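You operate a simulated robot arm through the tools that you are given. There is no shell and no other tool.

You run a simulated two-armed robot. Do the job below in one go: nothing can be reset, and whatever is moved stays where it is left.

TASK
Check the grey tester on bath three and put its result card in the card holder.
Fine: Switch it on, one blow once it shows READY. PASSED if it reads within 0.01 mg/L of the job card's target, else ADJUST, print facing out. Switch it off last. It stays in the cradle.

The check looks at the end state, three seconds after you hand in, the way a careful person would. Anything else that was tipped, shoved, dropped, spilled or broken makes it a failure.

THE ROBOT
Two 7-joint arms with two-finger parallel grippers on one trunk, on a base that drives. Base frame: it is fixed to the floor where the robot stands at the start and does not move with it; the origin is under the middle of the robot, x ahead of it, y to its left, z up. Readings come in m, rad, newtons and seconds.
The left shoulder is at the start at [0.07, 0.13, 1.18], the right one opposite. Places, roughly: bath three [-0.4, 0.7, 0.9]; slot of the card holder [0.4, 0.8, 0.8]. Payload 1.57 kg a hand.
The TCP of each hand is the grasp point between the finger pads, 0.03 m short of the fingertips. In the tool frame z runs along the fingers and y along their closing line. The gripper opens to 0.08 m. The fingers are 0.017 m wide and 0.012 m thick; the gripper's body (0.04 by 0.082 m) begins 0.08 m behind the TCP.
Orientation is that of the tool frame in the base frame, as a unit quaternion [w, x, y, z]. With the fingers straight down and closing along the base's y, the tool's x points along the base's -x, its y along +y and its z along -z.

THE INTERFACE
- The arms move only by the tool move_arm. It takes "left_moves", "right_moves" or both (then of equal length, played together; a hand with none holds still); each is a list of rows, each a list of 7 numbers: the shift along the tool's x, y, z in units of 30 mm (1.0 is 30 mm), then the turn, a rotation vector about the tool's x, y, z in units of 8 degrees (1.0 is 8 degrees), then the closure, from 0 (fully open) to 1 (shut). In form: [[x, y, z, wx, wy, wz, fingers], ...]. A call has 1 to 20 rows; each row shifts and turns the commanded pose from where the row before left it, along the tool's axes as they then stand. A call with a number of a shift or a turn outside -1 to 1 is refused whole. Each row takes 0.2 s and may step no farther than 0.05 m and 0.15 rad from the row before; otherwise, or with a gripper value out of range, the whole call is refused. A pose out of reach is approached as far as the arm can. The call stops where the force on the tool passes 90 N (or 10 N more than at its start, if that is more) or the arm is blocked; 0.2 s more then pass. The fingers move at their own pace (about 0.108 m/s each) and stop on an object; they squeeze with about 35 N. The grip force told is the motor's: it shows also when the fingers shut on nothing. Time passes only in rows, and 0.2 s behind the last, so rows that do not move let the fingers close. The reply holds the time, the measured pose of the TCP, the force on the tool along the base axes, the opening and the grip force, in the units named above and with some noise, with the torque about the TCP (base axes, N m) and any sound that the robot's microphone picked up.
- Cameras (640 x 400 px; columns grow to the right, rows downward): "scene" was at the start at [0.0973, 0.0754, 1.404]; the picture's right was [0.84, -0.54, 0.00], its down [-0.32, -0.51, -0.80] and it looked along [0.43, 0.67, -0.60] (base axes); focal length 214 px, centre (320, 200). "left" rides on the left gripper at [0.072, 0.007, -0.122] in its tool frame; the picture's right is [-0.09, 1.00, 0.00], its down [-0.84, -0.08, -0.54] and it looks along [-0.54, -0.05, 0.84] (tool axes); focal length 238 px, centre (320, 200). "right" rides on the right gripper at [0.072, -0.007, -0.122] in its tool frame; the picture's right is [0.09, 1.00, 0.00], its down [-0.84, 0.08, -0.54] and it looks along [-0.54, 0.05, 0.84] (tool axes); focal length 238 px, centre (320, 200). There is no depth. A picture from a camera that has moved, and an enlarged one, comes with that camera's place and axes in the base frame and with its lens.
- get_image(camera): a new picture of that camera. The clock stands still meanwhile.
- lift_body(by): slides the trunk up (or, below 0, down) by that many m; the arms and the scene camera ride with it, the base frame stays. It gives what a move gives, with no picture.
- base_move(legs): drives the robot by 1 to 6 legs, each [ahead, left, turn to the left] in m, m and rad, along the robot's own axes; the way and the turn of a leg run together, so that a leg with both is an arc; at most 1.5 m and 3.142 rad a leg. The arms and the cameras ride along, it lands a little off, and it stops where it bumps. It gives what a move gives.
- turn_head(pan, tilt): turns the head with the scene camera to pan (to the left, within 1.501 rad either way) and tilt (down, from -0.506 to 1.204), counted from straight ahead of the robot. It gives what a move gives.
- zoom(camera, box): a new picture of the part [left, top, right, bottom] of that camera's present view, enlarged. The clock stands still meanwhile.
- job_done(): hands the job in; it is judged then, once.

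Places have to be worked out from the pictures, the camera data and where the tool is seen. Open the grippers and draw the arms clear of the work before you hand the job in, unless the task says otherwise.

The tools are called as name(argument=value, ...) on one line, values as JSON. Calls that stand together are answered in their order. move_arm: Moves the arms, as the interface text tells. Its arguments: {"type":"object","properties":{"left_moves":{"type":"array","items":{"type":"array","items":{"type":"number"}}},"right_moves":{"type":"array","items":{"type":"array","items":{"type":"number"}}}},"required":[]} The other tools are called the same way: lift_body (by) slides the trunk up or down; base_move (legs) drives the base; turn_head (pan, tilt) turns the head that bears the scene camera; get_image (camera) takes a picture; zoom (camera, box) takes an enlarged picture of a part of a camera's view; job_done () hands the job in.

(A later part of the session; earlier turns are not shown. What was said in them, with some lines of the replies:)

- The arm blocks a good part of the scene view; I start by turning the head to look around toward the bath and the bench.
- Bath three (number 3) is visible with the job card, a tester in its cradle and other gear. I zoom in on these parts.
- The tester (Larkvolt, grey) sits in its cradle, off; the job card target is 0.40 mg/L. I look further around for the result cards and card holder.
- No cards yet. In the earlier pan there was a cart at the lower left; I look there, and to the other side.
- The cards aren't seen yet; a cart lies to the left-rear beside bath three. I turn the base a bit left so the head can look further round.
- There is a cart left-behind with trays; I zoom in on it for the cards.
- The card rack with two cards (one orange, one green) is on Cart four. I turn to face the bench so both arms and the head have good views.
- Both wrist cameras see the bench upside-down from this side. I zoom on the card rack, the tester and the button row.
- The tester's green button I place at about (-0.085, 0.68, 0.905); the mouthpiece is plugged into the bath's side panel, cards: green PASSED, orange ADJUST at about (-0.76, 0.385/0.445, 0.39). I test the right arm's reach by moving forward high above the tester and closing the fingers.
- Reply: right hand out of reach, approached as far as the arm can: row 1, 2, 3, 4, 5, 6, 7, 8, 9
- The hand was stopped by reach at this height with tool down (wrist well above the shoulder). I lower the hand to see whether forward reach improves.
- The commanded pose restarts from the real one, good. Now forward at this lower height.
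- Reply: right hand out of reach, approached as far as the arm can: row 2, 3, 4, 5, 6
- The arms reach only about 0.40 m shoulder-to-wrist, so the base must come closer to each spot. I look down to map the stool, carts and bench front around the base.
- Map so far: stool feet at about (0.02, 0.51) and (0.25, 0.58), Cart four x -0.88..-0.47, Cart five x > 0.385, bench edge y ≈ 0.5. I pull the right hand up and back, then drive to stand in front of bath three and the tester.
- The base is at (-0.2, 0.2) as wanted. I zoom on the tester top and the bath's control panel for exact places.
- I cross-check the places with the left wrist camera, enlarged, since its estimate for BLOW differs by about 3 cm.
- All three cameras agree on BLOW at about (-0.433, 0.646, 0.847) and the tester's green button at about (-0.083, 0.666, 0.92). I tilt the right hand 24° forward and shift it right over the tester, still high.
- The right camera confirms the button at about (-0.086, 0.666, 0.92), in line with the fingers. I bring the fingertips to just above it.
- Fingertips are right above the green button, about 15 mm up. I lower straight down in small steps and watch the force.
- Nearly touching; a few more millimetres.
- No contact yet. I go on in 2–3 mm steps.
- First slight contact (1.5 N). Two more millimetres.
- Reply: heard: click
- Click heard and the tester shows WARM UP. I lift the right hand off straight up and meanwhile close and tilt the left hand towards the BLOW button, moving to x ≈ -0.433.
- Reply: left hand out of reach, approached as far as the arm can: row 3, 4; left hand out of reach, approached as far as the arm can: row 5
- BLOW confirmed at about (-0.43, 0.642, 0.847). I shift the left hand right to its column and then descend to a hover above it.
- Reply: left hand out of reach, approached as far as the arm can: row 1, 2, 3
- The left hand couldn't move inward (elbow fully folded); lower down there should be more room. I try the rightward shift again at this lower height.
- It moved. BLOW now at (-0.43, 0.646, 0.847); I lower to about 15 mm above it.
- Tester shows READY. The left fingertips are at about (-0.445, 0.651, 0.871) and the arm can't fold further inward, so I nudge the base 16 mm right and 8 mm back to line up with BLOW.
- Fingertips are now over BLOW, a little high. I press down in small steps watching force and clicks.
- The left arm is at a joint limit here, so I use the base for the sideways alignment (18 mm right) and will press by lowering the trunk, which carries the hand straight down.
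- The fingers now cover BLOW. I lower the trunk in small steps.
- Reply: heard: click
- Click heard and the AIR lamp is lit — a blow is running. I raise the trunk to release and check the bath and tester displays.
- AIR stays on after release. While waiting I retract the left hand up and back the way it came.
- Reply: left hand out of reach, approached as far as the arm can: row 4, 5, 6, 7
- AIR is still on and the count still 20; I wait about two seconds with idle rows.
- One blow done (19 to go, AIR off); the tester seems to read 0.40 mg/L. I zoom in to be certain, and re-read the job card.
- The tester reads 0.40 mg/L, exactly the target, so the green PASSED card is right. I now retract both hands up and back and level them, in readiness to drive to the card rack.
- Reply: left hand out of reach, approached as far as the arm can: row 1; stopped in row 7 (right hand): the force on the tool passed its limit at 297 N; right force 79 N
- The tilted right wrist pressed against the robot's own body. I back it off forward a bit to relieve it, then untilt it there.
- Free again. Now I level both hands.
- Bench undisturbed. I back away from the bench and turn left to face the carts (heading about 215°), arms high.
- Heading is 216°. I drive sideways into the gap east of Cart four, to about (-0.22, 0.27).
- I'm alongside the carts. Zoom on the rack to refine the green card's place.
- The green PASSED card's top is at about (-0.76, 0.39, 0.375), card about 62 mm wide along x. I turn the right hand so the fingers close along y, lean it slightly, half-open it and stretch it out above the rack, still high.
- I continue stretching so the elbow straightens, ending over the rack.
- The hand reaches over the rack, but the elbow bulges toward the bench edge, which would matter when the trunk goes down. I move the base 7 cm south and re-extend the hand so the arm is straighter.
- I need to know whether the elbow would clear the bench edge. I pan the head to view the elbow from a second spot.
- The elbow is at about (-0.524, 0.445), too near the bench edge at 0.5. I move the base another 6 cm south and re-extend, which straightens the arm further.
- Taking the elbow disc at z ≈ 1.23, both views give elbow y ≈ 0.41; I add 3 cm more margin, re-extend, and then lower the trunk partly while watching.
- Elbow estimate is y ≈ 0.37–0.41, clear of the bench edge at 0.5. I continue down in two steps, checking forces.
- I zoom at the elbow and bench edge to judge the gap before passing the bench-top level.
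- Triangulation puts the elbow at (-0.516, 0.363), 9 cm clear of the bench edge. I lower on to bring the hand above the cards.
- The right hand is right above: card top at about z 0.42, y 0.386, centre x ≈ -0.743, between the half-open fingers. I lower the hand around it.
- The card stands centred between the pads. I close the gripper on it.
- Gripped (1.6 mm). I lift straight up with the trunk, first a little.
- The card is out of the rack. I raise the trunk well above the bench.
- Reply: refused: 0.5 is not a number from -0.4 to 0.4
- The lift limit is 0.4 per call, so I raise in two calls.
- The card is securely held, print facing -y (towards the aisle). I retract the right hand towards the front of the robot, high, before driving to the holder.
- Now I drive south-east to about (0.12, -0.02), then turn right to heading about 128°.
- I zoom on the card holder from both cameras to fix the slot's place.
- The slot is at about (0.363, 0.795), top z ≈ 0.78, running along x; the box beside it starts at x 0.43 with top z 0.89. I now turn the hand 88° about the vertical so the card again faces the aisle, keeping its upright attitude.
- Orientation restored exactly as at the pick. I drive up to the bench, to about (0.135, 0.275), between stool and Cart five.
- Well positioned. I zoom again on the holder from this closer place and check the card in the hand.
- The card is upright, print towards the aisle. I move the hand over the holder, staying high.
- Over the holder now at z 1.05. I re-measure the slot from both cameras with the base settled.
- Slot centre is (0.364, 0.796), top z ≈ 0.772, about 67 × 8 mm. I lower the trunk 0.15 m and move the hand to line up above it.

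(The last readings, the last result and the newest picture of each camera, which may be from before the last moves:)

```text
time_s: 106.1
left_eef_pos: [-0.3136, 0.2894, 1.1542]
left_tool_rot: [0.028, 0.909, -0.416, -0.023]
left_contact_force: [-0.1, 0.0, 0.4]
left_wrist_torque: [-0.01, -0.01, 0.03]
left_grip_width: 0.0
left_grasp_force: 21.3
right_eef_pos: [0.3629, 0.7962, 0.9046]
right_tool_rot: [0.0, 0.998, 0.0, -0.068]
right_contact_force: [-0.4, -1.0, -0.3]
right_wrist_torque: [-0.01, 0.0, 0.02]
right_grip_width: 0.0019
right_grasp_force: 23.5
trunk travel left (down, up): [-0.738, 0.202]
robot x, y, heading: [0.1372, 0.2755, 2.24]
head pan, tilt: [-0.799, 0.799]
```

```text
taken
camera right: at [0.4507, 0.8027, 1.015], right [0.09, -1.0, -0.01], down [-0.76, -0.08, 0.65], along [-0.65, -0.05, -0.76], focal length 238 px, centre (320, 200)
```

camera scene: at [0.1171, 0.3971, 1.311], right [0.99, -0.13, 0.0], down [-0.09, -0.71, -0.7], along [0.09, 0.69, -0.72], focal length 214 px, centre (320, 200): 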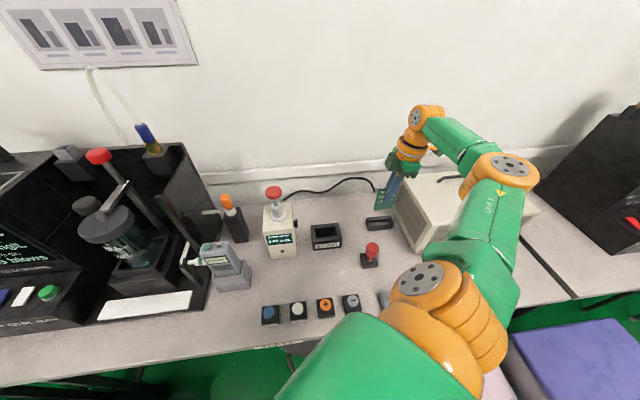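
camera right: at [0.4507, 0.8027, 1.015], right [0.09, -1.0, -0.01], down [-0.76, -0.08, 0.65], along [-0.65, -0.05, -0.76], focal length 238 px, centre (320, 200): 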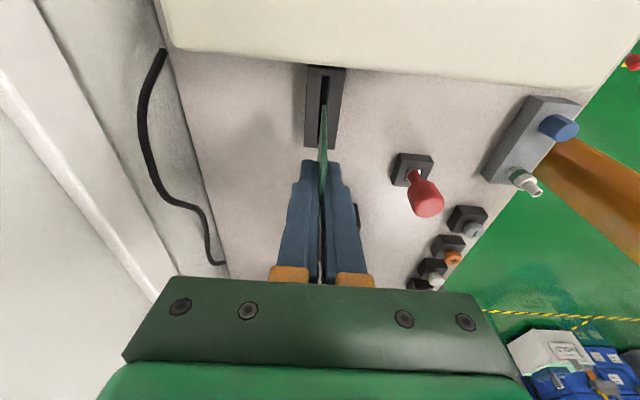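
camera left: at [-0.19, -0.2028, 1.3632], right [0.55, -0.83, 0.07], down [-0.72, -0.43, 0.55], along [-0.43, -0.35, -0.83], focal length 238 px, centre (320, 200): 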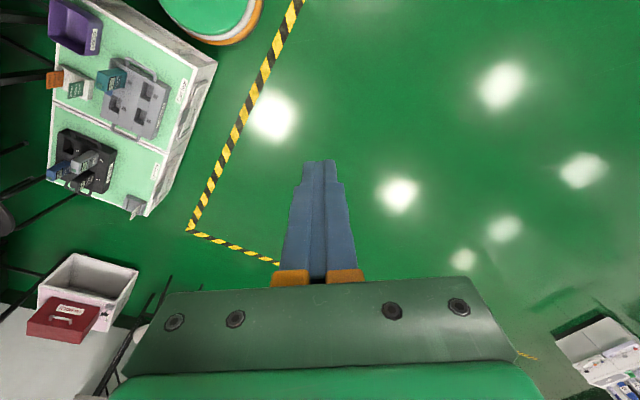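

The card lines up with the slot in the wrist view. I lower the trunk to bring the card's bottom just above the slot, then check.

lift_body(by=-0.05)

zoom(camera="right", box=[270, 30, 370, 190])

zoom(camera="scene", box=[330, 150, 430, 240])

```text
time_s: 107.0
left_eef_pos: [-0.3129, 0.2872, 1.1045]
left_tool_rot: [0.027, 0.908, -0.417, -0.023]
left_contact_force: [-0.4, 1.2, -0.1]
left_wrist_torque: [-0.03, 0.0, -0.04]
left_grip_width: 0.0001
left_grasp_force: 21.4
right_eef_pos: [0.3612, 0.7949, 0.853]
right_tool_rot: [-0.001, 0.998, 0.001, -0.068]
right_contact_force: [-0.2, 0.6, 0.6]
right_wrist_torque: [0.02, 0.01, 0.02]
right_grip_width: 0.0019
right_grasp_force: 23.3
trunk travel left (down, up): [-0.688, 0.252]
robot x, y, heading: [0.1316, 0.2749, 2.239]
head pan, tilt: [-0.799, 0.799]
```

```text
2.50 times, centred on (320, 110) of right
camera zoom: at [0.4508, 0.802, 0.9653], right [0.09, -1.0, -0.01], down [-0.76, -0.08, 0.65], along [-0.65, -0.05, -0.76], focal length 596 px, centre (320, 425)
```

zoom: 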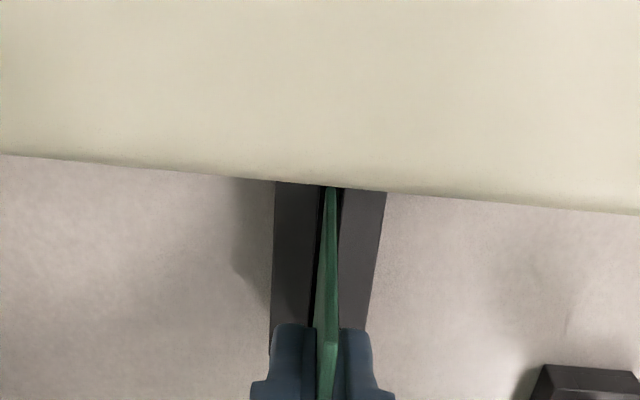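

```text
4.44 times, centred on (380, 195) of scene
camera zoom: at [0.1172, 0.3963, 1.261], right [0.99, -0.13, 0.0], down [-0.09, -0.71, -0.7], along [0.09, 0.69, -0.72], focal length 953 px, centre (53, 222)
```

zoom: 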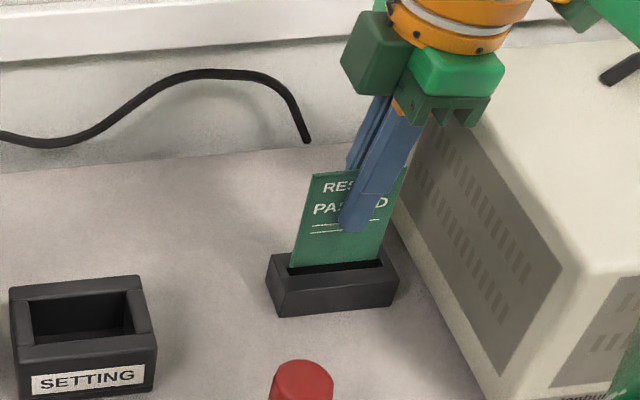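

Card is just above the slot, slightly left (2 mm) of centre. I shift 2.5 mm right and lower into the slot in small trunk steps.

move_arm(right_moves=[[0.085, 0, -0.01, 0, 0, 0, 1]])

lift_body(by=-0.012)

zoom(camera="scene", box=[330, 150, 430, 240])

zoom(camera="right", box=[290, 60, 350, 180])

```text
time_s: 107.4
left_eef_pos: [-0.3127, 0.2883, 1.103]
left_tool_rot: [0.027, 0.908, -0.417, -0.022]
left_contact_force: [0.8, 0.0, -0.3]
left_wrist_torque: [-0.02, 0.03, 0.0]
left_grip_width: 0.0
left_grasp_force: 21.5
right_eef_pos: [0.3653, 0.7955, 0.8546]
right_tool_rot: [-0.001, 0.998, -0.002, -0.068]
right_contact_force: [-0.5, -0.2, 0.3]
right_wrist_torque: [-0.01, 0.01, -0.02]
right_grip_width: 0.002
right_grasp_force: 23.6
trunk travel left (down, up): [-0.688, 0.252]
robot x, y, heading: [0.1368, 0.2762, 2.242]
head pan, tilt: [-0.799, 0.799]
```

```text
time_s: 108.0
left_eef_pos: [-0.3138, 0.2865, 1.0924]
left_tool_rot: [0.027, 0.908, -0.417, -0.024]
left_contact_force: [0.3, 0.3, 0.3]
left_wrist_torque: [-0.02, -0.01, -0.01]
left_grip_width: 0.0001
left_grasp_force: 21.2
right_eef_pos: [0.3643, 0.7961, 0.8419]
right_tool_rot: [0.0, 0.998, 0.0, -0.069]
right_contact_force: [0.2, -0.1, -0.6]
right_wrist_torque: [-0.04, -0.02, -0.01]
right_grip_width: 0.0022
right_grasp_force: 23.7
trunk travel left (down, up): [-0.676, 0.264]
robot x, y, heading: [0.1343, 0.2734, 2.238]
head pan, tilt: [-0.799, 0.799]
```

```text
4.44 times, centred on (380, 195) of scene
camera zoom: at [0.1172, 0.3966, 1.249], right [0.99, -0.13, 0.0], down [-0.09, -0.71, -0.7], along [0.09, 0.69, -0.72], focal length 953 px, centre (53, 222)
```

zoom: 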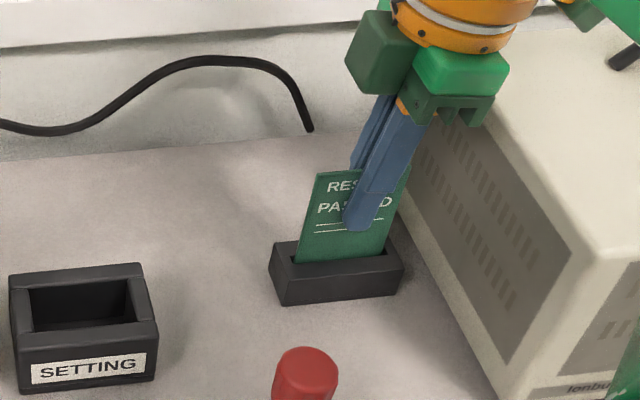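

```text
3.33 times, centred on (320, 120) of right
camera zoom: at [0.4534, 0.8024, 0.9533], right [0.09, -1.0, -0.01], down [-0.76, -0.08, 0.65], along [-0.65, -0.05, -0.76], focal length 794 px, centre (320, 467)
```

zoom: 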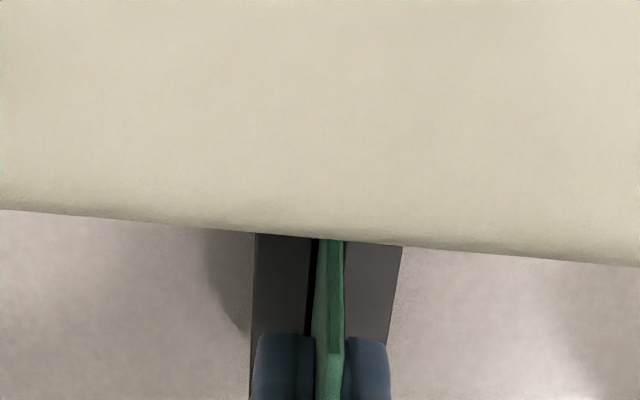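

The card's bottom edge is at the slot mouth. I go 6 mm further and check force.

lift_body(by=-0.006)

lift_body(by=-0.005)

zoom(camera="scene", box=[340, 170, 420, 235])

```text
time_s: 108.6
left_eef_pos: [-0.3131, 0.2863, 1.0856]
left_tool_rot: [0.027, 0.908, -0.417, -0.023]
left_contact_force: [0.0, -0.1, 0.2]
left_wrist_torque: [-0.04, 0.03, 0.0]
left_grip_width: 0.0
left_grasp_force: 21.1
right_eef_pos: [0.3657, 0.7959, 0.8352]
right_tool_rot: [-0.001, 0.998, 0.0, -0.068]
right_contact_force: [0.2, 0.2, -0.2]
right_wrist_torque: [0.05, 0.03, -0.01]
right_grip_width: 0.0022
right_grasp_force: 23.7
trunk travel left (down, up): [-0.67, 0.27]
robot x, y, heading: [0.1365, 0.2754, 2.239]
head pan, tilt: [-0.799, 0.799]
```

```text
time_s: 109.1
left_eef_pos: [-0.3132, 0.2872, 1.0814]
left_tool_rot: [0.027, 0.908, -0.417, -0.023]
left_contact_force: [-0.6, 1.2, 0.6]
left_wrist_torque: [-0.02, -0.01, -0.02]
left_grip_width: 0.0
left_grasp_force: 21.3
right_eef_pos: [0.3657, 0.7956, 0.831]
right_tool_rot: [-0.001, 0.998, 0.0, -0.068]
right_contact_force: [-0.9, 0.0, -0.1]
right_wrist_torque: [0.0, -0.01, 0.0]
right_grip_width: 0.0017
right_grasp_force: 23.5
trunk travel left (down, up): [-0.665, 0.275]
robot x, y, heading: [0.1356, 0.2746, 2.243]
head pan, tilt: [-0.799, 0.799]
```

```text
6.15 times, centred on (380, 202) of scene
camera zoom: at [0.1172, 0.3966, 1.238], right [0.99, -0.13, 0.0], down [-0.09, -0.71, -0.7], along [0.09, 0.69, -0.72], focal length 1320 px, centre (-49, 185)
```

zoom: 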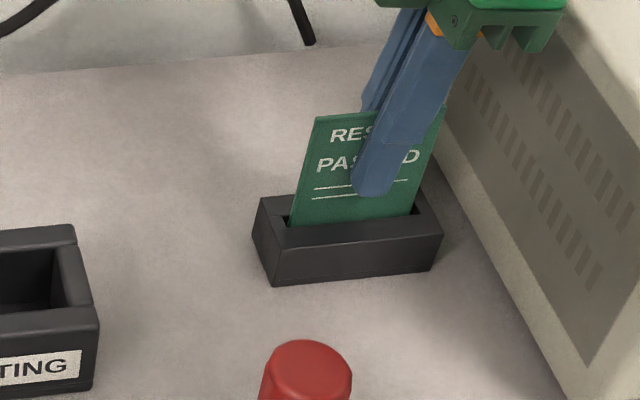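

The card has entered the slot. I continue down gently until it seats.

lift_body(by=-0.005)

lift_body(by=-0.004)

zoom(camera="scene", box=[340, 170, 420, 235])

```text
time_s: 109.7
left_eef_pos: [-0.3136, 0.2881, 1.0759]
left_tool_rot: [0.027, 0.908, -0.417, -0.023]
left_contact_force: [-0.6, -0.2, -0.2]
left_wrist_torque: [0.0, -0.04, -0.01]
left_grip_width: 0.0
left_grasp_force: 21.1
right_eef_pos: [0.3653, 0.7947, 0.8281]
right_tool_rot: [-0.003, 0.998, -0.001, -0.068]
right_contact_force: [1.8, 1.9, 8.2]
right_wrist_torque: [0.09, 0.23, -0.01]
right_grip_width: 0.002
right_grasp_force: 23.6
trunk travel left (down, up): [-0.66, 0.28]
robot x, y, heading: [0.137, 0.2736, 2.239]
head pan, tilt: [-0.799, 0.799]
```

```text
time_s: 110.2
left_eef_pos: [-0.3141, 0.2838, 1.0711]
left_tool_rot: [0.026, 0.908, -0.417, -0.024]
left_contact_force: [0.3, 0.6, 0.0]
left_wrist_torque: [0.01, -0.01, -0.04]
left_grip_width: 0.0
left_grasp_force: 21.5
right_eef_pos: [0.365, 0.7953, 0.8247]
right_tool_rot: [-0.002, 0.998, 0.0, -0.068]
right_contact_force: [1.4, 3.9, 16.8]
right_wrist_torque: [0.31, 0.04, -0.02]
right_grip_width: 0.002
right_grasp_force: 23.5
trunk travel left (down, up): [-0.656, 0.284]
robot x, y, heading: [0.136, 0.2748, 2.239]
head pan, tilt: [-0.799, 0.799]
```

```text
6.15 times, centred on (380, 202) of scene
camera zoom: at [0.1161, 0.3935, 1.2295], right [0.99, -0.13, 0.0], down [-0.09, -0.71, -0.7], along [0.09, 0.69, -0.71], focal length 1320 px, centre (-49, 185)
```

zoom: 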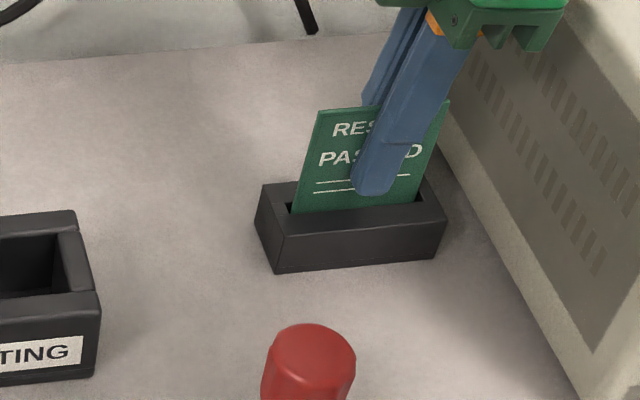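

The card bottoms out (force up to 17 N). I ease up 4 mm and open the fingers.

lift_body(by=0.004)

move_arm(right_moves=[[0, 0, 0, 0, 0, 0, 0.85], [0, 0, 0, 0, 0, 0, 0.6], [0, 0, 0, 0, 0, 0, 0.5]])

zoom(camera="scene", box=[340, 160, 420, 235])

get_image(camera="right")

```text
time_s: 110.7
left_eef_pos: [-0.3123, 0.2869, 1.0746]
left_tool_rot: [0.027, 0.909, -0.416, -0.024]
left_contact_force: [-0.9, 0.1, 0.4]
left_wrist_torque: [0.01, 0.0, 0.01]
left_grip_width: 0.0002
left_grasp_force: 21.4
right_eef_pos: [0.365, 0.7962, 0.8256]
right_tool_rot: [0.0, 0.998, -0.001, -0.068]
right_contact_force: [-1.3, -0.5, -0.2]
right_wrist_torque: [0.01, 0.01, 0.0]
right_grip_width: 0.002
right_grasp_force: 22.7
trunk travel left (down, up): [-0.66, 0.28]
robot x, y, heading: [0.1386, 0.2747, 2.24]
head pan, tilt: [-0.799, 0.799]
```

```text
time_s: 111.5
left_eef_pos: [-0.3127, 0.2869, 1.0762]
left_tool_rot: [0.027, 0.908, -0.416, -0.023]
left_contact_force: [0.5, 1.1, 0.1]
left_wrist_torque: [-0.02, 0.03, -0.01]
left_grip_width: 0.0002
left_grasp_force: 21.1
right_eef_pos: [0.3658, 0.7957, 0.8277]
right_tool_rot: [0.0, 0.998, 0.0, -0.067]
right_contact_force: [-0.1, -0.6, 0.2]
right_wrist_torque: [0.02, 0.02, -0.01]
right_grip_width: 0.0399
right_grasp_force: 0.2
trunk travel left (down, up): [-0.66, 0.28]
robot x, y, heading: [0.1418, 0.2752, 2.239]
head pan, tilt: [-0.799, 0.799]
```

```text
5.33 times, centred on (380, 198) of scene
camera zoom: at [0.1171, 0.3964, 1.233], right [0.99, -0.13, 0.0], down [-0.09, -0.71, -0.7], along [0.09, 0.69, -0.72], focal length 1144 px, centre (0, 213)
```

zoom: 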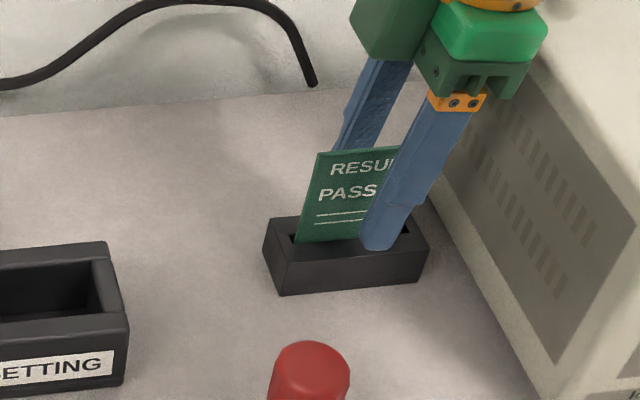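

```text
taken
camera right: at [0.4533, 0.8022, 0.9375], right [0.09, -1.0, -0.01], down [-0.76, -0.08, 0.65], along [-0.65, -0.05, -0.76], focal length 238 px, centre (320, 200)
```

right: 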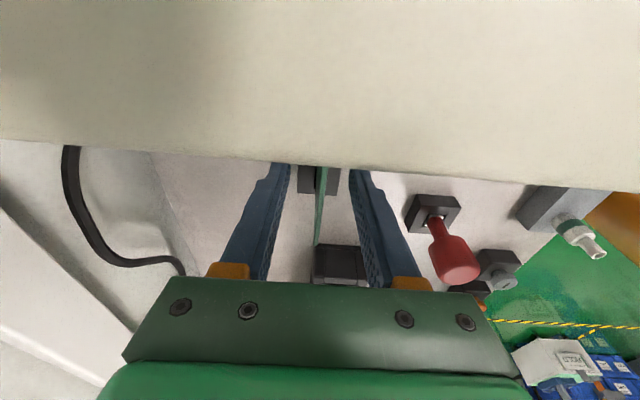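

The card stands in the slot. I raise the trunk straight up to free the fingers from it.

lift_body(by=0.1)

lift_body(by=0.1)

zoom(camera="scene", box=[330, 180, 430, 270])

zoom(camera="right", box=[260, 30, 400, 170])

```text
time_s: 112.8
left_eef_pos: [-0.3137, 0.2868, 1.1758]
left_tool_rot: [0.027, 0.909, -0.416, -0.023]
left_contact_force: [-0.2, 0.2, 0.6]
left_wrist_torque: [-0.01, 0.01, 0.03]
left_grip_width: 0.0001
left_grasp_force: 21.7
right_eef_pos: [0.3655, 0.7946, 0.9262]
right_tool_rot: [-0.001, 0.998, 0.0, -0.068]
right_contact_force: [-0.6, 0.4, -0.8]
right_wrist_torque: [-0.02, 0.03, -0.01]
right_grip_width: 0.04
right_grasp_force: 0.1
trunk travel left (down, up): [-0.76, 0.18]
robot x, y, heading: [0.1388, 0.2748, 2.24]
head pan, tilt: [-0.799, 0.799]
```

```text
time_s: 114.2
left_eef_pos: [-0.3128, 0.2884, 1.2766]
left_tool_rot: [0.027, 0.908, -0.417, -0.023]
left_contact_force: [0.5, -0.3, 0.0]
left_wrist_torque: [-0.02, 0.0, 0.02]
left_grip_width: 0.0002
left_grasp_force: 21.3
right_eef_pos: [0.3654, 0.7963, 1.0261]
right_tool_rot: [0.0, 0.998, 0.001, -0.068]
right_contact_force: [0.3, 0.3, 0.1]
right_wrist_torque: [-0.01, -0.01, -0.01]
right_grip_width: 0.04
right_grasp_force: 0.0
trunk travel left (down, up): [-0.86, 0.08]
robot x, y, heading: [0.1368, 0.2723, 2.237]
head pan, tilt: [-0.799, 0.799]
```

```text
4.44 times, centred on (380, 225) of scene
camera zoom: at [0.1171, 0.3965, 1.433], right [0.99, -0.13, 0.0], down [-0.09, -0.71, -0.7], along [0.09, 0.69, -0.72], focal length 953 px, centre (53, 89)
```

zoom: 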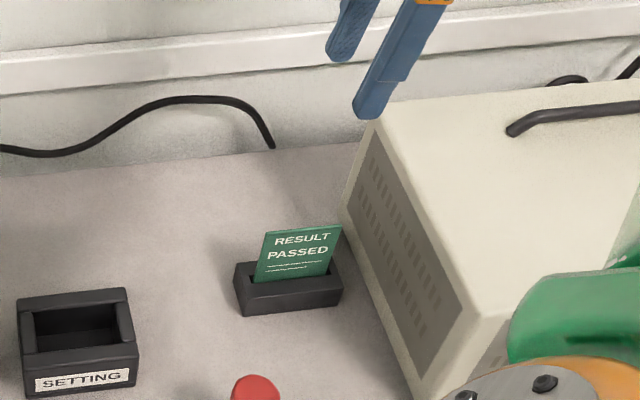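

```text
2.86 times, centred on (330, 100) of right
camera zoom: at [0.4533, 0.8023, 1.1375], right [0.09, -1.0, -0.01], down [-0.76, -0.08, 0.65], along [-0.65, -0.05, -0.76], focal length 681 px, centre (291, 486)
```

zoom: 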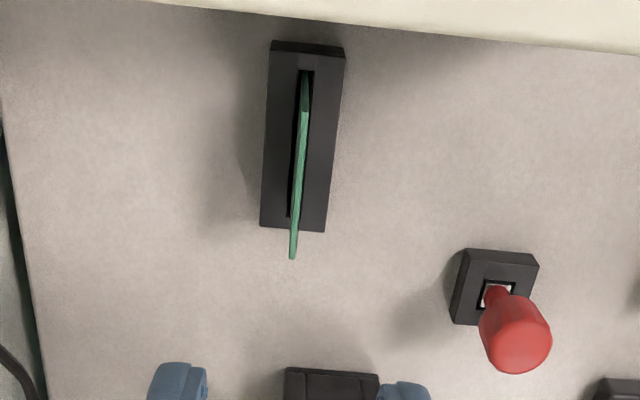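

The card stands upright in the holder, PASSED facing out. Now the right hand goes to the tester for switching off: closing fingers, staying high and keeping south of the REFERENCE plunger.

lift_body(by=0.05)

move_arm(right_moves=[[-0.92, 0.5, 0.127, 0, 0, 0, 0.5], [-0.92, 0.5, 0.127, 0, 0, 0, 0.5], [-0.92, 0.5, 0.127, 0, 0, 0, 1], [-0.92, 0.5, 0.127, 0, 0, 0, 1], [-0.92, 0.5, 0.127, 0, 0, 0, 1], [-0.92, 0.5, 0.127, 0, 0, 0, 1], [-0.92, 0.5, 0.127, 0, 0, 0, 1], [-0.92, 0.5, 0.127, 0, 0, 0, 1], [-0.92, 0.5, 0.127, 0, 0, 0, 1]])

get_image(camera="scene")

get_image(camera="right")

```text
time_s: 115.1
left_eef_pos: [-0.3138, 0.2866, 1.3267]
left_tool_rot: [0.027, 0.909, -0.416, -0.023]
left_contact_force: [-0.5, -0.6, 0.4]
left_wrist_torque: [0.03, 0.01, 0.0]
left_grip_width: 0.0
left_grasp_force: 21.3
right_eef_pos: [0.3657, 0.7964, 1.0764]
right_tool_rot: [0.0, 0.998, 0.0, -0.068]
right_contact_force: [-0.6, 0.0, 0.1]
right_wrist_torque: [0.0, 0.0, -0.02]
right_grip_width: 0.0398
right_grasp_force: 0.1
trunk travel left (down, up): [-0.91, 0.03]
robot x, y, heading: [0.1328, 0.2758, 2.24]
head pan, tilt: [-0.799, 0.799]
```

```text
time_s: 117.1
left_eef_pos: [-0.3148, 0.2875, 1.3256]
left_tool_rot: [0.027, 0.908, -0.416, -0.024]
left_contact_force: [0.0, 0.1, 0.0]
left_wrist_torque: [0.0, -0.01, 0.02]
left_grip_width: 0.0
left_grasp_force: 21.3
right_eef_pos: [0.1119, 0.6617, 1.077]
right_tool_rot: [-0.002, 0.998, 0.0, -0.068]
right_contact_force: [-1.2, 0.3, -0.6]
right_wrist_torque: [0.03, -0.03, -0.02]
right_grip_width: 0.0
right_grasp_force: 21.0
trunk travel left (down, up): [-0.91, 0.03]
robot x, y, heading: [0.1382, 0.2766, 2.238]
head pan, tilt: [-0.799, 0.799]
```

```text
taken
camera scene: at [0.1151, 0.3963, 1.483], right [0.99, -0.13, 0.0], down [-0.09, -0.71, -0.7], along [0.09, 0.69, -0.72], focal length 214 px, centre (320, 200)
```

scene: 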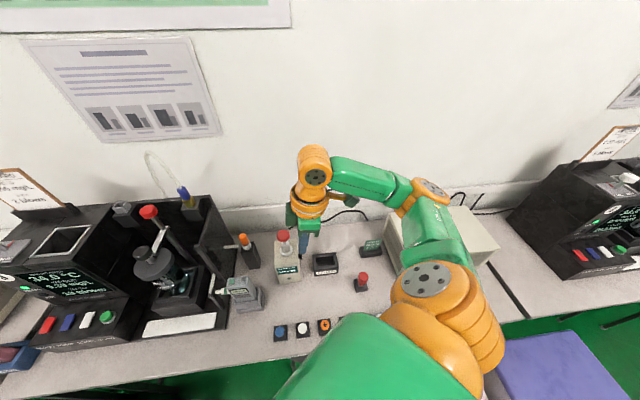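

```text
taken
camera right: at [0.2002, 0.6672, 1.1877], right [0.09, -1.0, -0.02], down [-0.76, -0.08, 0.65], along [-0.65, -0.05, -0.76], focal length 238 px, centre (320, 200)
```

right: 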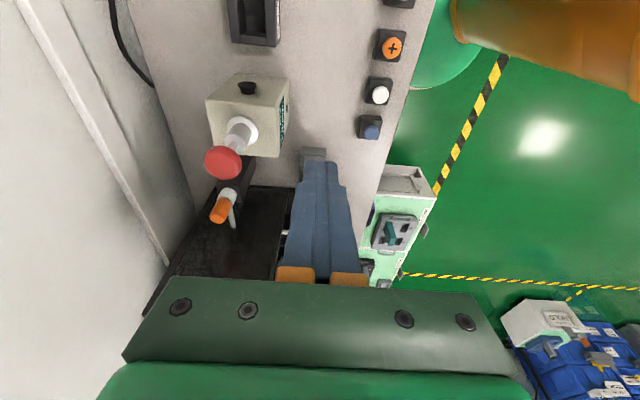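

Clear so far. I continue left to above the tester's green button.

move_arm(right_moves=[[-0.915, 0.033, 0.13, 0, 0, 0, 1], [-0.915, 0.033, 0.13, 0, 0, 0, 1], [-0.915, 0.033, 0.13, 0, 0, 0, 1], [-0.915, 0.033, 0.13, 0, 0, 0, 1], [-0.915, 0.033, 0.13, 0, 0, 0, 1], [-0.915, 0.033, 0.13, 0, 0, 0, 1], [-0.915, 0.033, 0.13, 0, 0, 0, 1]])

get_image(camera="scene")

get_image(camera="right")

zoom(camera="scene", box=[190, 220, 310, 320])

```text
time_s: 118.7
left_eef_pos: [-0.3147, 0.2862, 1.3253]
left_tool_rot: [0.027, 0.908, -0.417, -0.023]
left_contact_force: [-0.6, 0.4, 0.1]
left_wrist_torque: [0.01, 0.0, -0.01]
left_grip_width: 0.0001
left_grasp_force: 21.0
right_eef_pos: [-0.0827, 0.654, 1.0755]
right_tool_rot: [-0.002, 0.998, -0.001, -0.067]
right_contact_force: [0.3, 0.5, 0.2]
right_wrist_torque: [-0.03, -0.03, 0.02]
right_grip_width: 0.0
right_grasp_force: 21.2
trunk travel left (down, up): [-0.91, 0.03]
robot x, y, heading: [0.1383, 0.2763, 2.239]
head pan, tilt: [-0.799, 0.799]
```

```text
taken
camera scene: at [0.1155, 0.396, 1.4831], right [0.99, -0.13, 0.0], down [-0.09, -0.71, -0.7], along [0.09, 0.69, -0.72], focal length 214 px, centre (320, 200)
```

scene: 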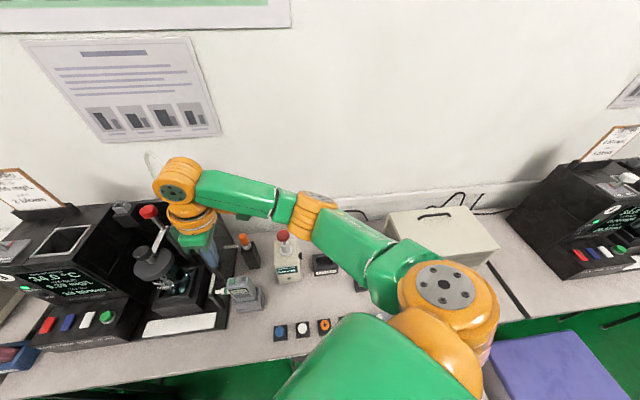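

```text
taken
camera right: at [0.0059, 0.6601, 1.1867], right [0.09, -1.0, -0.01], down [-0.76, -0.08, 0.65], along [-0.65, -0.05, -0.76], focal length 238 px, centre (320, 200)
```

right: 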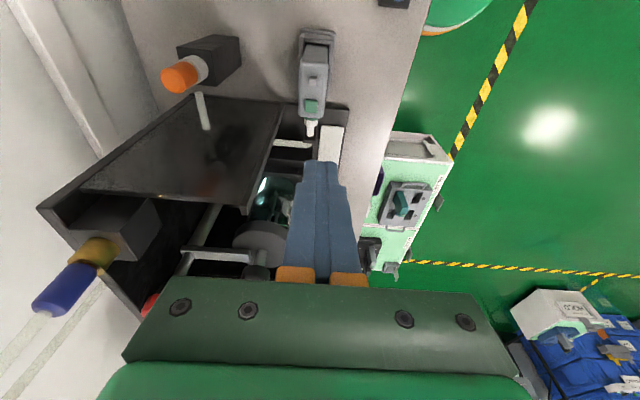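

```text
4.00 times, centred on (250, 270) of scene
camera zoom: at [0.1155, 0.396, 1.4831], right [0.99, -0.13, 0.0], down [-0.09, -0.71, -0.7], along [0.09, 0.69, -0.72], focal length 858 px, centre (600, -80)
```

zoom: 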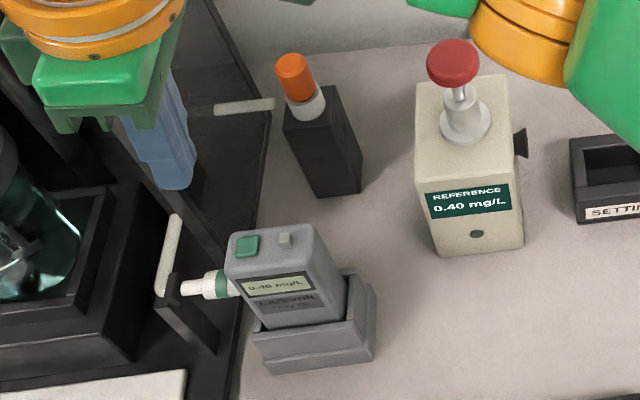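

Both cameras confirm the green button at (-0.085, 0.666, 0.922); the tester still shows 0.40 mg/L. I lower to hover about 15 mm above it.

move_arm(right_moves=[[0.12, -0.083, 0.87, 0, 0, 0, 1], [0.12, -0.083, 0.87, 0, 0, 0, 1], [0.12, -0.083, 0.87, 0, 0, 0, 1], [0.12, -0.083, 0.87, 0, 0, 0, 1]])

zoom(camera="scene", box=[190, 220, 310, 320])

get_image(camera="right")

```text
time_s: 119.7
left_eef_pos: [-0.3121, 0.2873, 1.3254]
left_tool_rot: [0.027, 0.908, -0.416, -0.023]
left_contact_force: [-0.7, 0.1, -0.5]
left_wrist_torque: [0.0, -0.01, 0.0]
left_grip_width: 0.0
left_grasp_force: 20.9
right_eef_pos: [-0.0798, 0.665, 0.9708]
right_tool_rot: [-0.002, 0.998, 0.0, -0.068]
right_contact_force: [-0.2, -0.1, -0.6]
right_wrist_torque: [0.02, 0.01, 0.01]
right_grip_width: 0.0
right_grasp_force: 21.3
trunk travel left (down, up): [-0.91, 0.03]
robot x, y, heading: [0.1349, 0.2764, 2.239]
head pan, tilt: [-0.799, 0.799]
```

```text
4.00 times, centred on (250, 270) of scene
camera zoom: at [0.1171, 0.3967, 1.483], right [0.99, -0.13, 0.0], down [-0.09, -0.71, -0.7], along [0.09, 0.69, -0.72], focal length 858 px, centre (600, -80)
```

zoom: 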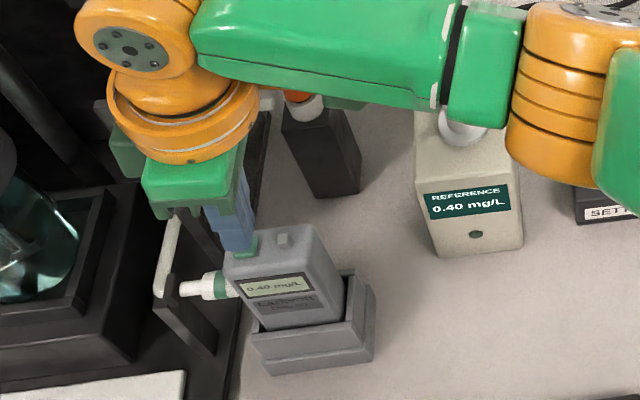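

```text
taken
camera right: at [0.0081, 0.6711, 1.0814], right [0.09, -1.0, -0.01], down [-0.76, -0.08, 0.65], along [-0.65, -0.05, -0.76], focal length 238 px, centre (320, 200)
```

right: 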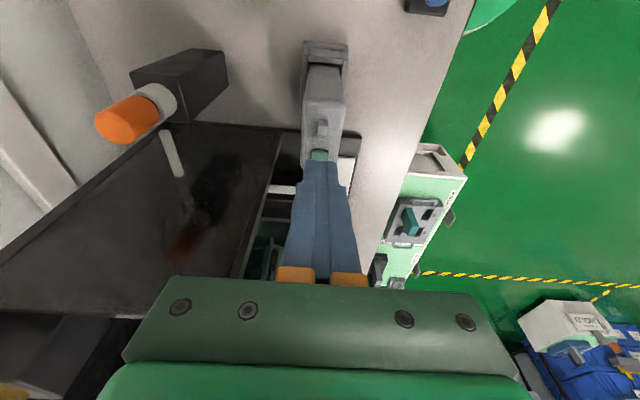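

Fingertips sit about 17 mm above the green button. I lower in small steps with the arm, as in the first press.

move_arm(right_moves=[[-0.05, 0, 0.2, 0, 0, 0, 1], [0.03, 0, 0.2, 0, 0, 0, 1]])

move_arm(right_moves=[[0.01, 0, 0.08, 0, 0, 0, 1]])

zoom(camera="scene", box=[210, 250, 290, 310])

zoom(camera="right", box=[280, 60, 360, 190])

```text
time_s: 120.3
left_eef_pos: [-0.3122, 0.2876, 1.3255]
left_tool_rot: [0.028, 0.908, -0.417, -0.023]
left_contact_force: [0.2, 0.3, -0.5]
left_wrist_torque: [0.0, 0.04, -0.02]
left_grip_width: 0.0
left_grasp_force: 21.0
right_eef_pos: [-0.0829, 0.6644, 0.9578]
right_tool_rot: [-0.001, 0.998, -0.001, -0.068]
right_contact_force: [0.7, 0.0, 0.2]
right_wrist_torque: [0.01, -0.02, -0.01]
right_grip_width: 0.0001
right_grasp_force: 21.3
trunk travel left (down, up): [-0.91, 0.03]
robot x, y, heading: [0.1335, 0.2754, 2.238]
head pan, tilt: [-0.799, 0.799]
```

```text
time_s: 120.7
left_eef_pos: [-0.3133, 0.2871, 1.3262]
left_tool_rot: [0.027, 0.908, -0.417, -0.023]
left_contact_force: [0.6, -0.6, 1.1]
left_wrist_torque: [-0.01, 0.0, 0.01]
left_grip_width: 0.0001
left_grasp_force: 21.1
right_eef_pos: [-0.0822, 0.6658, 0.9546]
right_tool_rot: [-0.001, 0.998, 0.0, -0.069]
right_contact_force: [0.0, -0.5, 1.6]
right_wrist_torque: [0.0, 0.01, 0.0]
right_grip_width: 0.0001
right_grasp_force: 21.0
trunk travel left (down, up): [-0.91, 0.03]
robot x, y, heading: [0.14, 0.2763, 2.242]
head pan, tilt: [-0.799, 0.799]
```

```text
6.67 times, centred on (250, 280) of scene
camera zoom: at [0.1172, 0.3961, 1.4831], right [0.99, -0.13, 0.0], down [-0.09, -0.71, -0.7], along [0.09, 0.69, -0.72], focal length 1430 px, centre (787, -333)
```

zoom: 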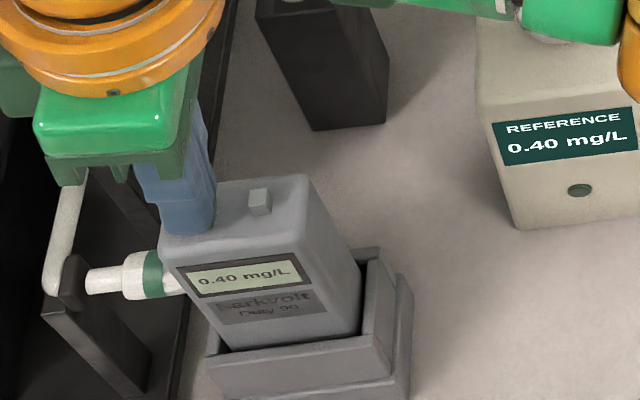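

```text
3.08 times, centred on (320, 125) of right
camera zoom: at [0.0058, 0.671, 1.0669], right [0.09, -1.0, -0.01], down [-0.76, -0.08, 0.65], along [-0.65, -0.05, -0.76], focal length 733 px, centre (320, 431)
```

zoom: 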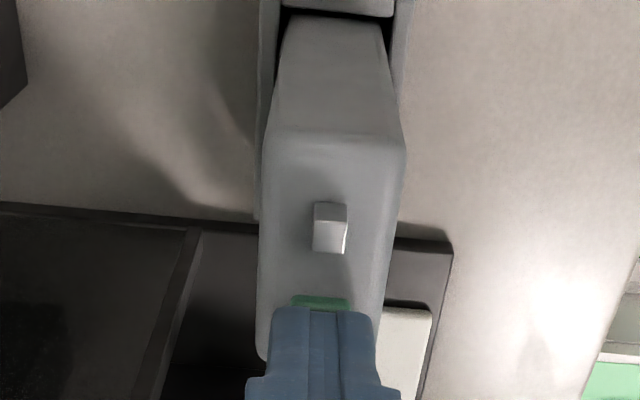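

Touching the green button now (1.6 N), well clear of the grey stub. I press 2 mm more.

move_arm(right_moves=[[0.01, 0, 0.07, 0, 0, 0, 1]])

zoom(camera="scene", box=[210, 250, 290, 310])

```text
time_s: 121.1
left_eef_pos: [-0.3123, 0.2869, 1.327]
left_tool_rot: [0.026, 0.909, -0.416, -0.023]
left_contact_force: [-0.2, 0.0, 0.6]
left_wrist_torque: [0.04, -0.01, -0.03]
left_grip_width: 0.0001
left_grasp_force: 21.0
right_eef_pos: [-0.0836, 0.6649, 0.9535]
right_tool_rot: [-0.002, 0.998, 0.0, -0.069]
right_contact_force: [0.3, 1.1, 3.3]
right_wrist_torque: [0.0, -0.03, 0.04]
right_grip_width: 0.0
right_grasp_force: 21.1
trunk travel left (down, up): [-0.91, 0.03]
robot x, y, heading: [0.1338, 0.2743, 2.239]
head pan, tilt: [-0.799, 0.799]
heard: click
```

```text
6.67 times, centred on (250, 280) of scene
camera zoom: at [0.1178, 0.3956, 1.4832], right [0.99, -0.13, 0.0], down [-0.09, -0.71, -0.7], along [0.09, 0.69, -0.72], focal length 1430 px, centre (787, -333)
```

zoom: 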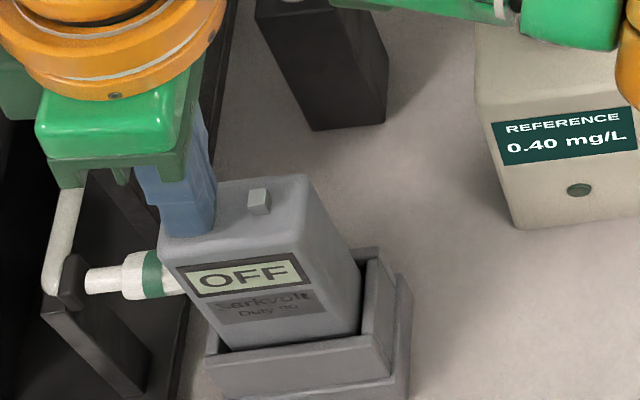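

Click heard, the display shows OFF. I lift straight up and then retreat the way I came.

move_arm(right_moves=[[-0.12, 0, -0.9, 0, 0, 0, 1], [-0.12, 0, -0.9, 0, 0, 0, 1], [-0.12, 0, -0.9, 0, 0, 0, 1], [-0.12, 0.1, -0.9, 0, 0, 0, 1], [0.915, 0.03, -0.13, 0, 0, 0, 1], [0.915, 0.03, -0.13, 0, 0, 0, 1], [0.915, 0.03, -0.13, 0, 0, 0, 1], [0.915, 0.03, -0.13, 0, 0, 0, 1], [0.915, 0.03, -0.13, 0, 0, 0, 1], [0.915, 0.03, -0.13, 0, 0, 0, 1]])

get_image(camera="scene")

```text
time_s: 123.3
left_eef_pos: [-0.3119, 0.2864, 1.3263]
left_tool_rot: [0.028, 0.908, -0.416, -0.024]
left_contact_force: [0.5, 0.5, 0.1]
left_wrist_torque: [0.0, 0.03, 0.0]
left_grip_width: 0.0001
left_grasp_force: 21.4
right_eef_pos: [0.0863, 0.6558, 1.0627]
right_tool_rot: [-0.001, 0.998, 0.001, -0.068]
right_contact_force: [-1.1, -0.6, 1.0]
right_wrist_torque: [0.02, -0.01, 0.01]
right_grip_width: 0.0
right_grasp_force: 21.2
trunk travel left (down, up): [-0.91, 0.03]
robot x, y, heading: [0.1349, 0.2805, 2.238]
head pan, tilt: [-0.799, 0.799]
```

```text
taken
camera scene: at [0.119, 0.3962, 1.4831], right [0.99, -0.13, 0.0], down [-0.09, -0.71, -0.7], along [0.09, 0.69, -0.72], focal length 214 px, centre (320, 200)
```

scene: 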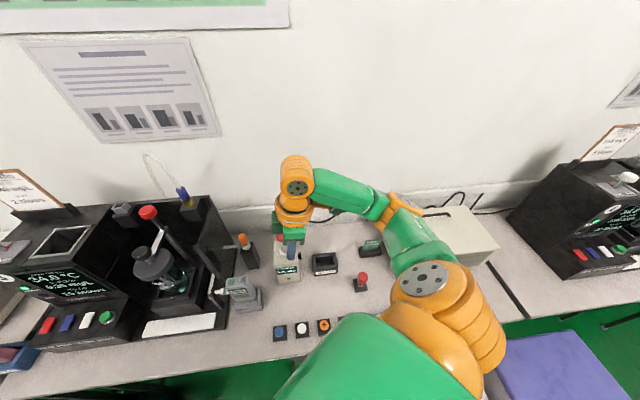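

All stands as it should. I back the robot away from the bench and open both grippers.

base_move(legs=[[-0.2265, 0.1942, 0]])

move_arm(right_moves=[[0, 0, 0, 0, 0, 0, 0.5], [0, 0, 0, 0, 0, 0, 0], [0, 0, 0, 0, 0, 0, 0], [0, 0, 0, 0, 0, 0, 0]], left_moves=[[0, 0, 0, 0, 0, 0, 0.5], [0, 0, 0, 0, 0, 0, 0], [0, 0, 0, 0, 0, 0, 0], [0, 0, 0, 0, 0, 0, 0]])

get_image(camera="scene")

zoom(camera="scene", box=[320, 150, 420, 230])

zoom(camera="scene", box=[200, 170, 340, 260])

```text
time_s: 125.3
left_eef_pos: [-0.3235, -0.0077, 1.3258]
left_tool_rot: [0.028, 0.908, -0.418, -0.022]
left_contact_force: [0.6, -0.1, 0.4]
left_wrist_torque: [-0.01, -0.01, 0.0]
left_grip_width: 0.0
left_grasp_force: 21.5
right_eef_pos: [0.0763, 0.3598, 1.0623]
right_tool_rot: [0.0, 0.998, -0.001, -0.067]
right_contact_force: [-0.2, 0.7, -0.4]
right_wrist_torque: [-0.03, -0.02, -0.02]
right_grip_width: 0.0
right_grasp_force: 21.0
trunk travel left (down, up): [-0.91, 0.03]
robot x, y, heading: [0.1254, -0.0242, 2.241]
head pan, tilt: [-0.799, 0.799]
```

```text
time_s: 126.3
left_eef_pos: [-0.3229, -0.0122, 1.3255]
left_tool_rot: [0.026, 0.908, -0.418, -0.022]
left_contact_force: [-1.0, 0.2, -0.3]
left_wrist_torque: [0.02, 0.02, -0.05]
left_grip_width: 0.08
left_grasp_force: 0.2
right_eef_pos: [0.0759, 0.3564, 1.0625]
right_tool_rot: [-0.001, 0.998, -0.002, -0.068]
right_contact_force: [-0.4, -0.4, 0.1]
right_wrist_torque: [0.0, 0.0, -0.01]
right_grip_width: 0.08
right_grasp_force: 0.0
trunk travel left (down, up): [-0.91, 0.03]
robot x, y, heading: [0.1277, -0.0277, 2.238]
head pan, tilt: [-0.799, 0.799]
```

```text
taken
camera scene: at [0.1072, 0.0961, 1.4831], right [0.99, -0.13, 0.0], down [-0.09, -0.71, -0.7], along [0.09, 0.69, -0.72], focal length 214 px, centre (320, 200)
```

scene: 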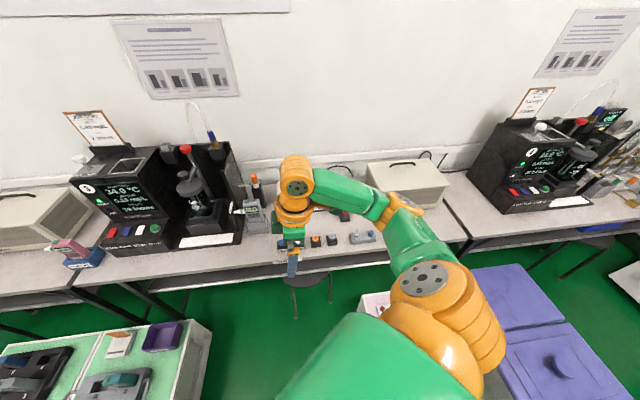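

```text
5.00 times, centred on (370, 190) of scene
camera zoom: at [0.1072, 0.0961, 1.4831], right [0.99, -0.13, 0.0], down [-0.09, -0.71, -0.7], along [0.09, 0.69, -0.72], focal length 1072 px, centre (70, 250)
```

zoom: 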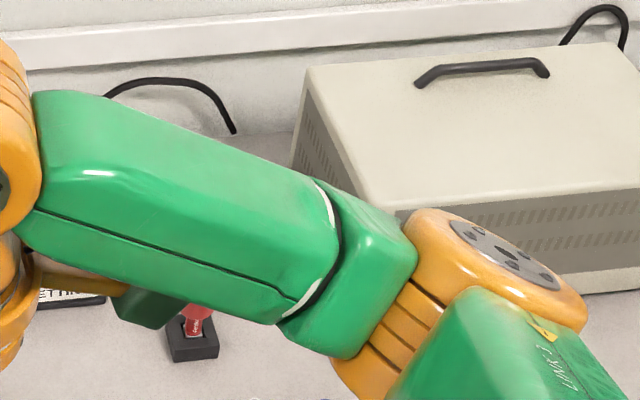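

```text
4.44 times, centred on (270, 215) of scene
camera zoom: at [0.1072, 0.0961, 1.4831], right [0.99, -0.13, 0.0], down [-0.09, -0.71, -0.7], along [0.09, 0.69, -0.72], focal length 953 px, centre (542, 133)
```

zoom: 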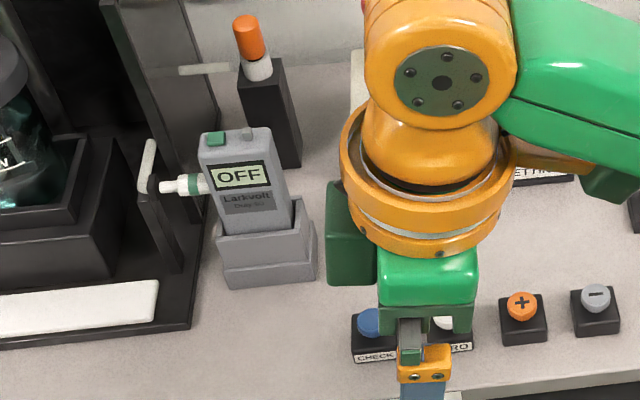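

Tester is OFF in its cradle. The forearm hides the card holder, so I turn the base left a little to see the card a last time and to carry the arm clear of the bench.

base_move(legs=[[0, 0, 0.7]])

turn_head(pan=-1.45, tilt=0.6)

get_image(camera="scene")

```text
time_s: 128.6
left_eef_pos: [-0.2257, -0.3035, 1.3261]
left_tool_rot: [0.034, 0.996, -0.082, -0.012]
left_contact_force: [0.4, 0.2, -0.7]
left_wrist_torque: [0.02, -0.03, -0.03]
left_grip_width: 0.08
left_grasp_force: 0.0
right_eef_pos: [-0.1582, 0.234, 1.0622]
right_tool_rot: [0.022, 0.938, 0.34, -0.064]
right_contact_force: [-0.3, -0.6, 0.3]
right_wrist_torque: [0.02, 0.01, 0.0]
right_grip_width: 0.08
right_grasp_force: 0.1
trunk travel left (down, up): [-0.91, 0.03]
robot x, y, heading: [0.1273, -0.0241, 2.938]
head pan, tilt: [-0.799, 0.799]
```

```text
time_s: 129.7
left_eef_pos: [-0.2251, -0.3043, 1.3252]
left_tool_rot: [0.032, 0.996, -0.081, -0.012]
left_contact_force: [0.2, 0.1, -0.2]
left_wrist_torque: [0.0, 0.05, -0.01]
left_grip_width: 0.08
left_grasp_force: 0.0
right_eef_pos: [-0.1568, 0.2335, 1.0629]
right_tool_rot: [0.022, 0.938, 0.341, -0.064]
right_contact_force: [-0.5, -0.8, -0.5]
right_wrist_torque: [-0.03, -0.03, -0.02]
right_grip_width: 0.0801
right_grasp_force: 0.0
trunk travel left (down, up): [-0.91, 0.03]
robot x, y, heading: [0.129, -0.0236, 2.936]
head pan, tilt: [-1.45, 0.6]
```

```text
taken
camera scene: at [0.0856, 0.0753, 1.4999], right [1.0, -0.08, 0.0], down [-0.05, -0.56, -0.82], along [0.07, 0.82, -0.57], focal length 214 px, centre (320, 200)
```

scene: 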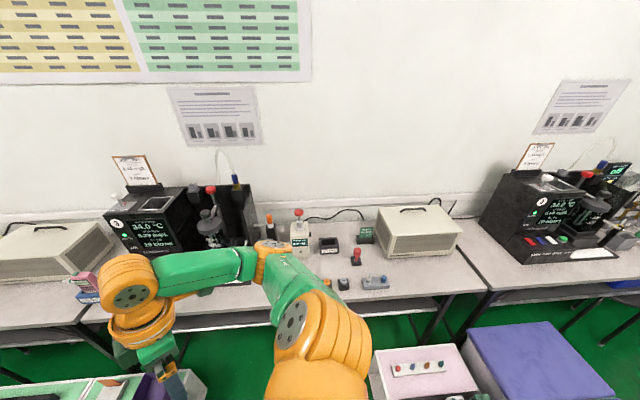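

zoom(camera="scene", box=[270, 200, 400, 300])

zoom(camera="scene", box=[90, 150, 270, 290])

```text
4.00 times, centred on (335, 250) of scene
camera zoom: at [0.0856, 0.0753, 1.4999], right [1.0, -0.08, 0.0], down [-0.05, -0.56, -0.82], along [0.07, 0.82, -0.57], focal length 858 px, centre (260, 0)
```

zoom: 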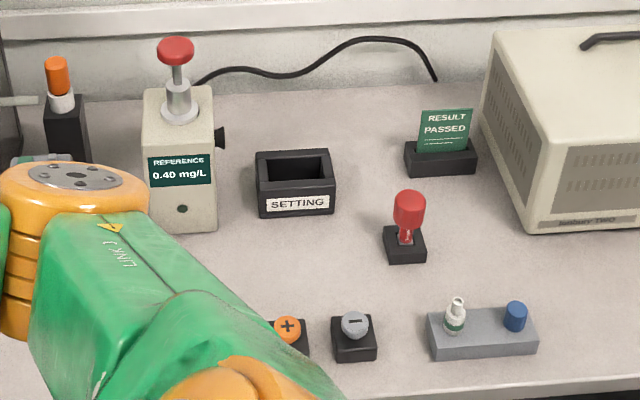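

```text
2.86 times, centred on (180, 220) of scene
camera zoom: at [0.0856, 0.0753, 1.4999], right [1.0, -0.08, 0.0], down [-0.05, -0.56, -0.82], along [0.07, 0.82, -0.57], focal length 613 px, centre (720, 143)
```

zoom: 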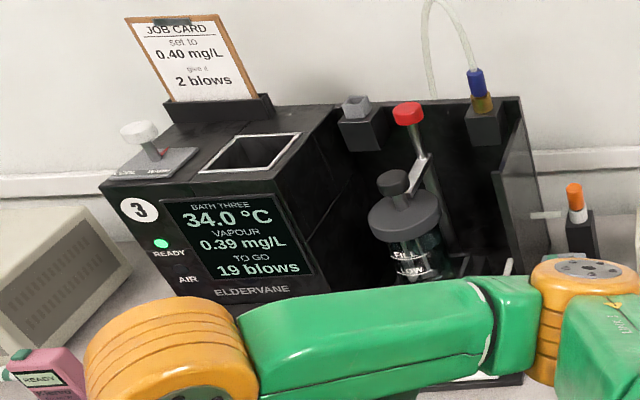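

The card reads RESULT PASSED facing out in the holder, the tester is off in its cradle, and nothing else was disturbed. Grippers are open and arms clear, so I hand the job in.

job_done()

```text
The job is handed in.
```

The grey tester on bath three passed: after one blow it read 0.40 mg/L, exactly the job card's 0.40 mg/L target. I gave the single blow you asked for, although the job card says "give it 2 blows".

- **Result card:** the green PASSED card stands upright in the card holder, print facing out.
- **Tester:** I switched it off last, and its display shows OFF. It never left the cradle.
- **Surroundings:** nothing else looks moved or knocked over. At one point the right wrist pressed against the robot's own body. It touched nothing on the bench, and I backed it off.

Both grippers are open and the arms are clear of the bench.
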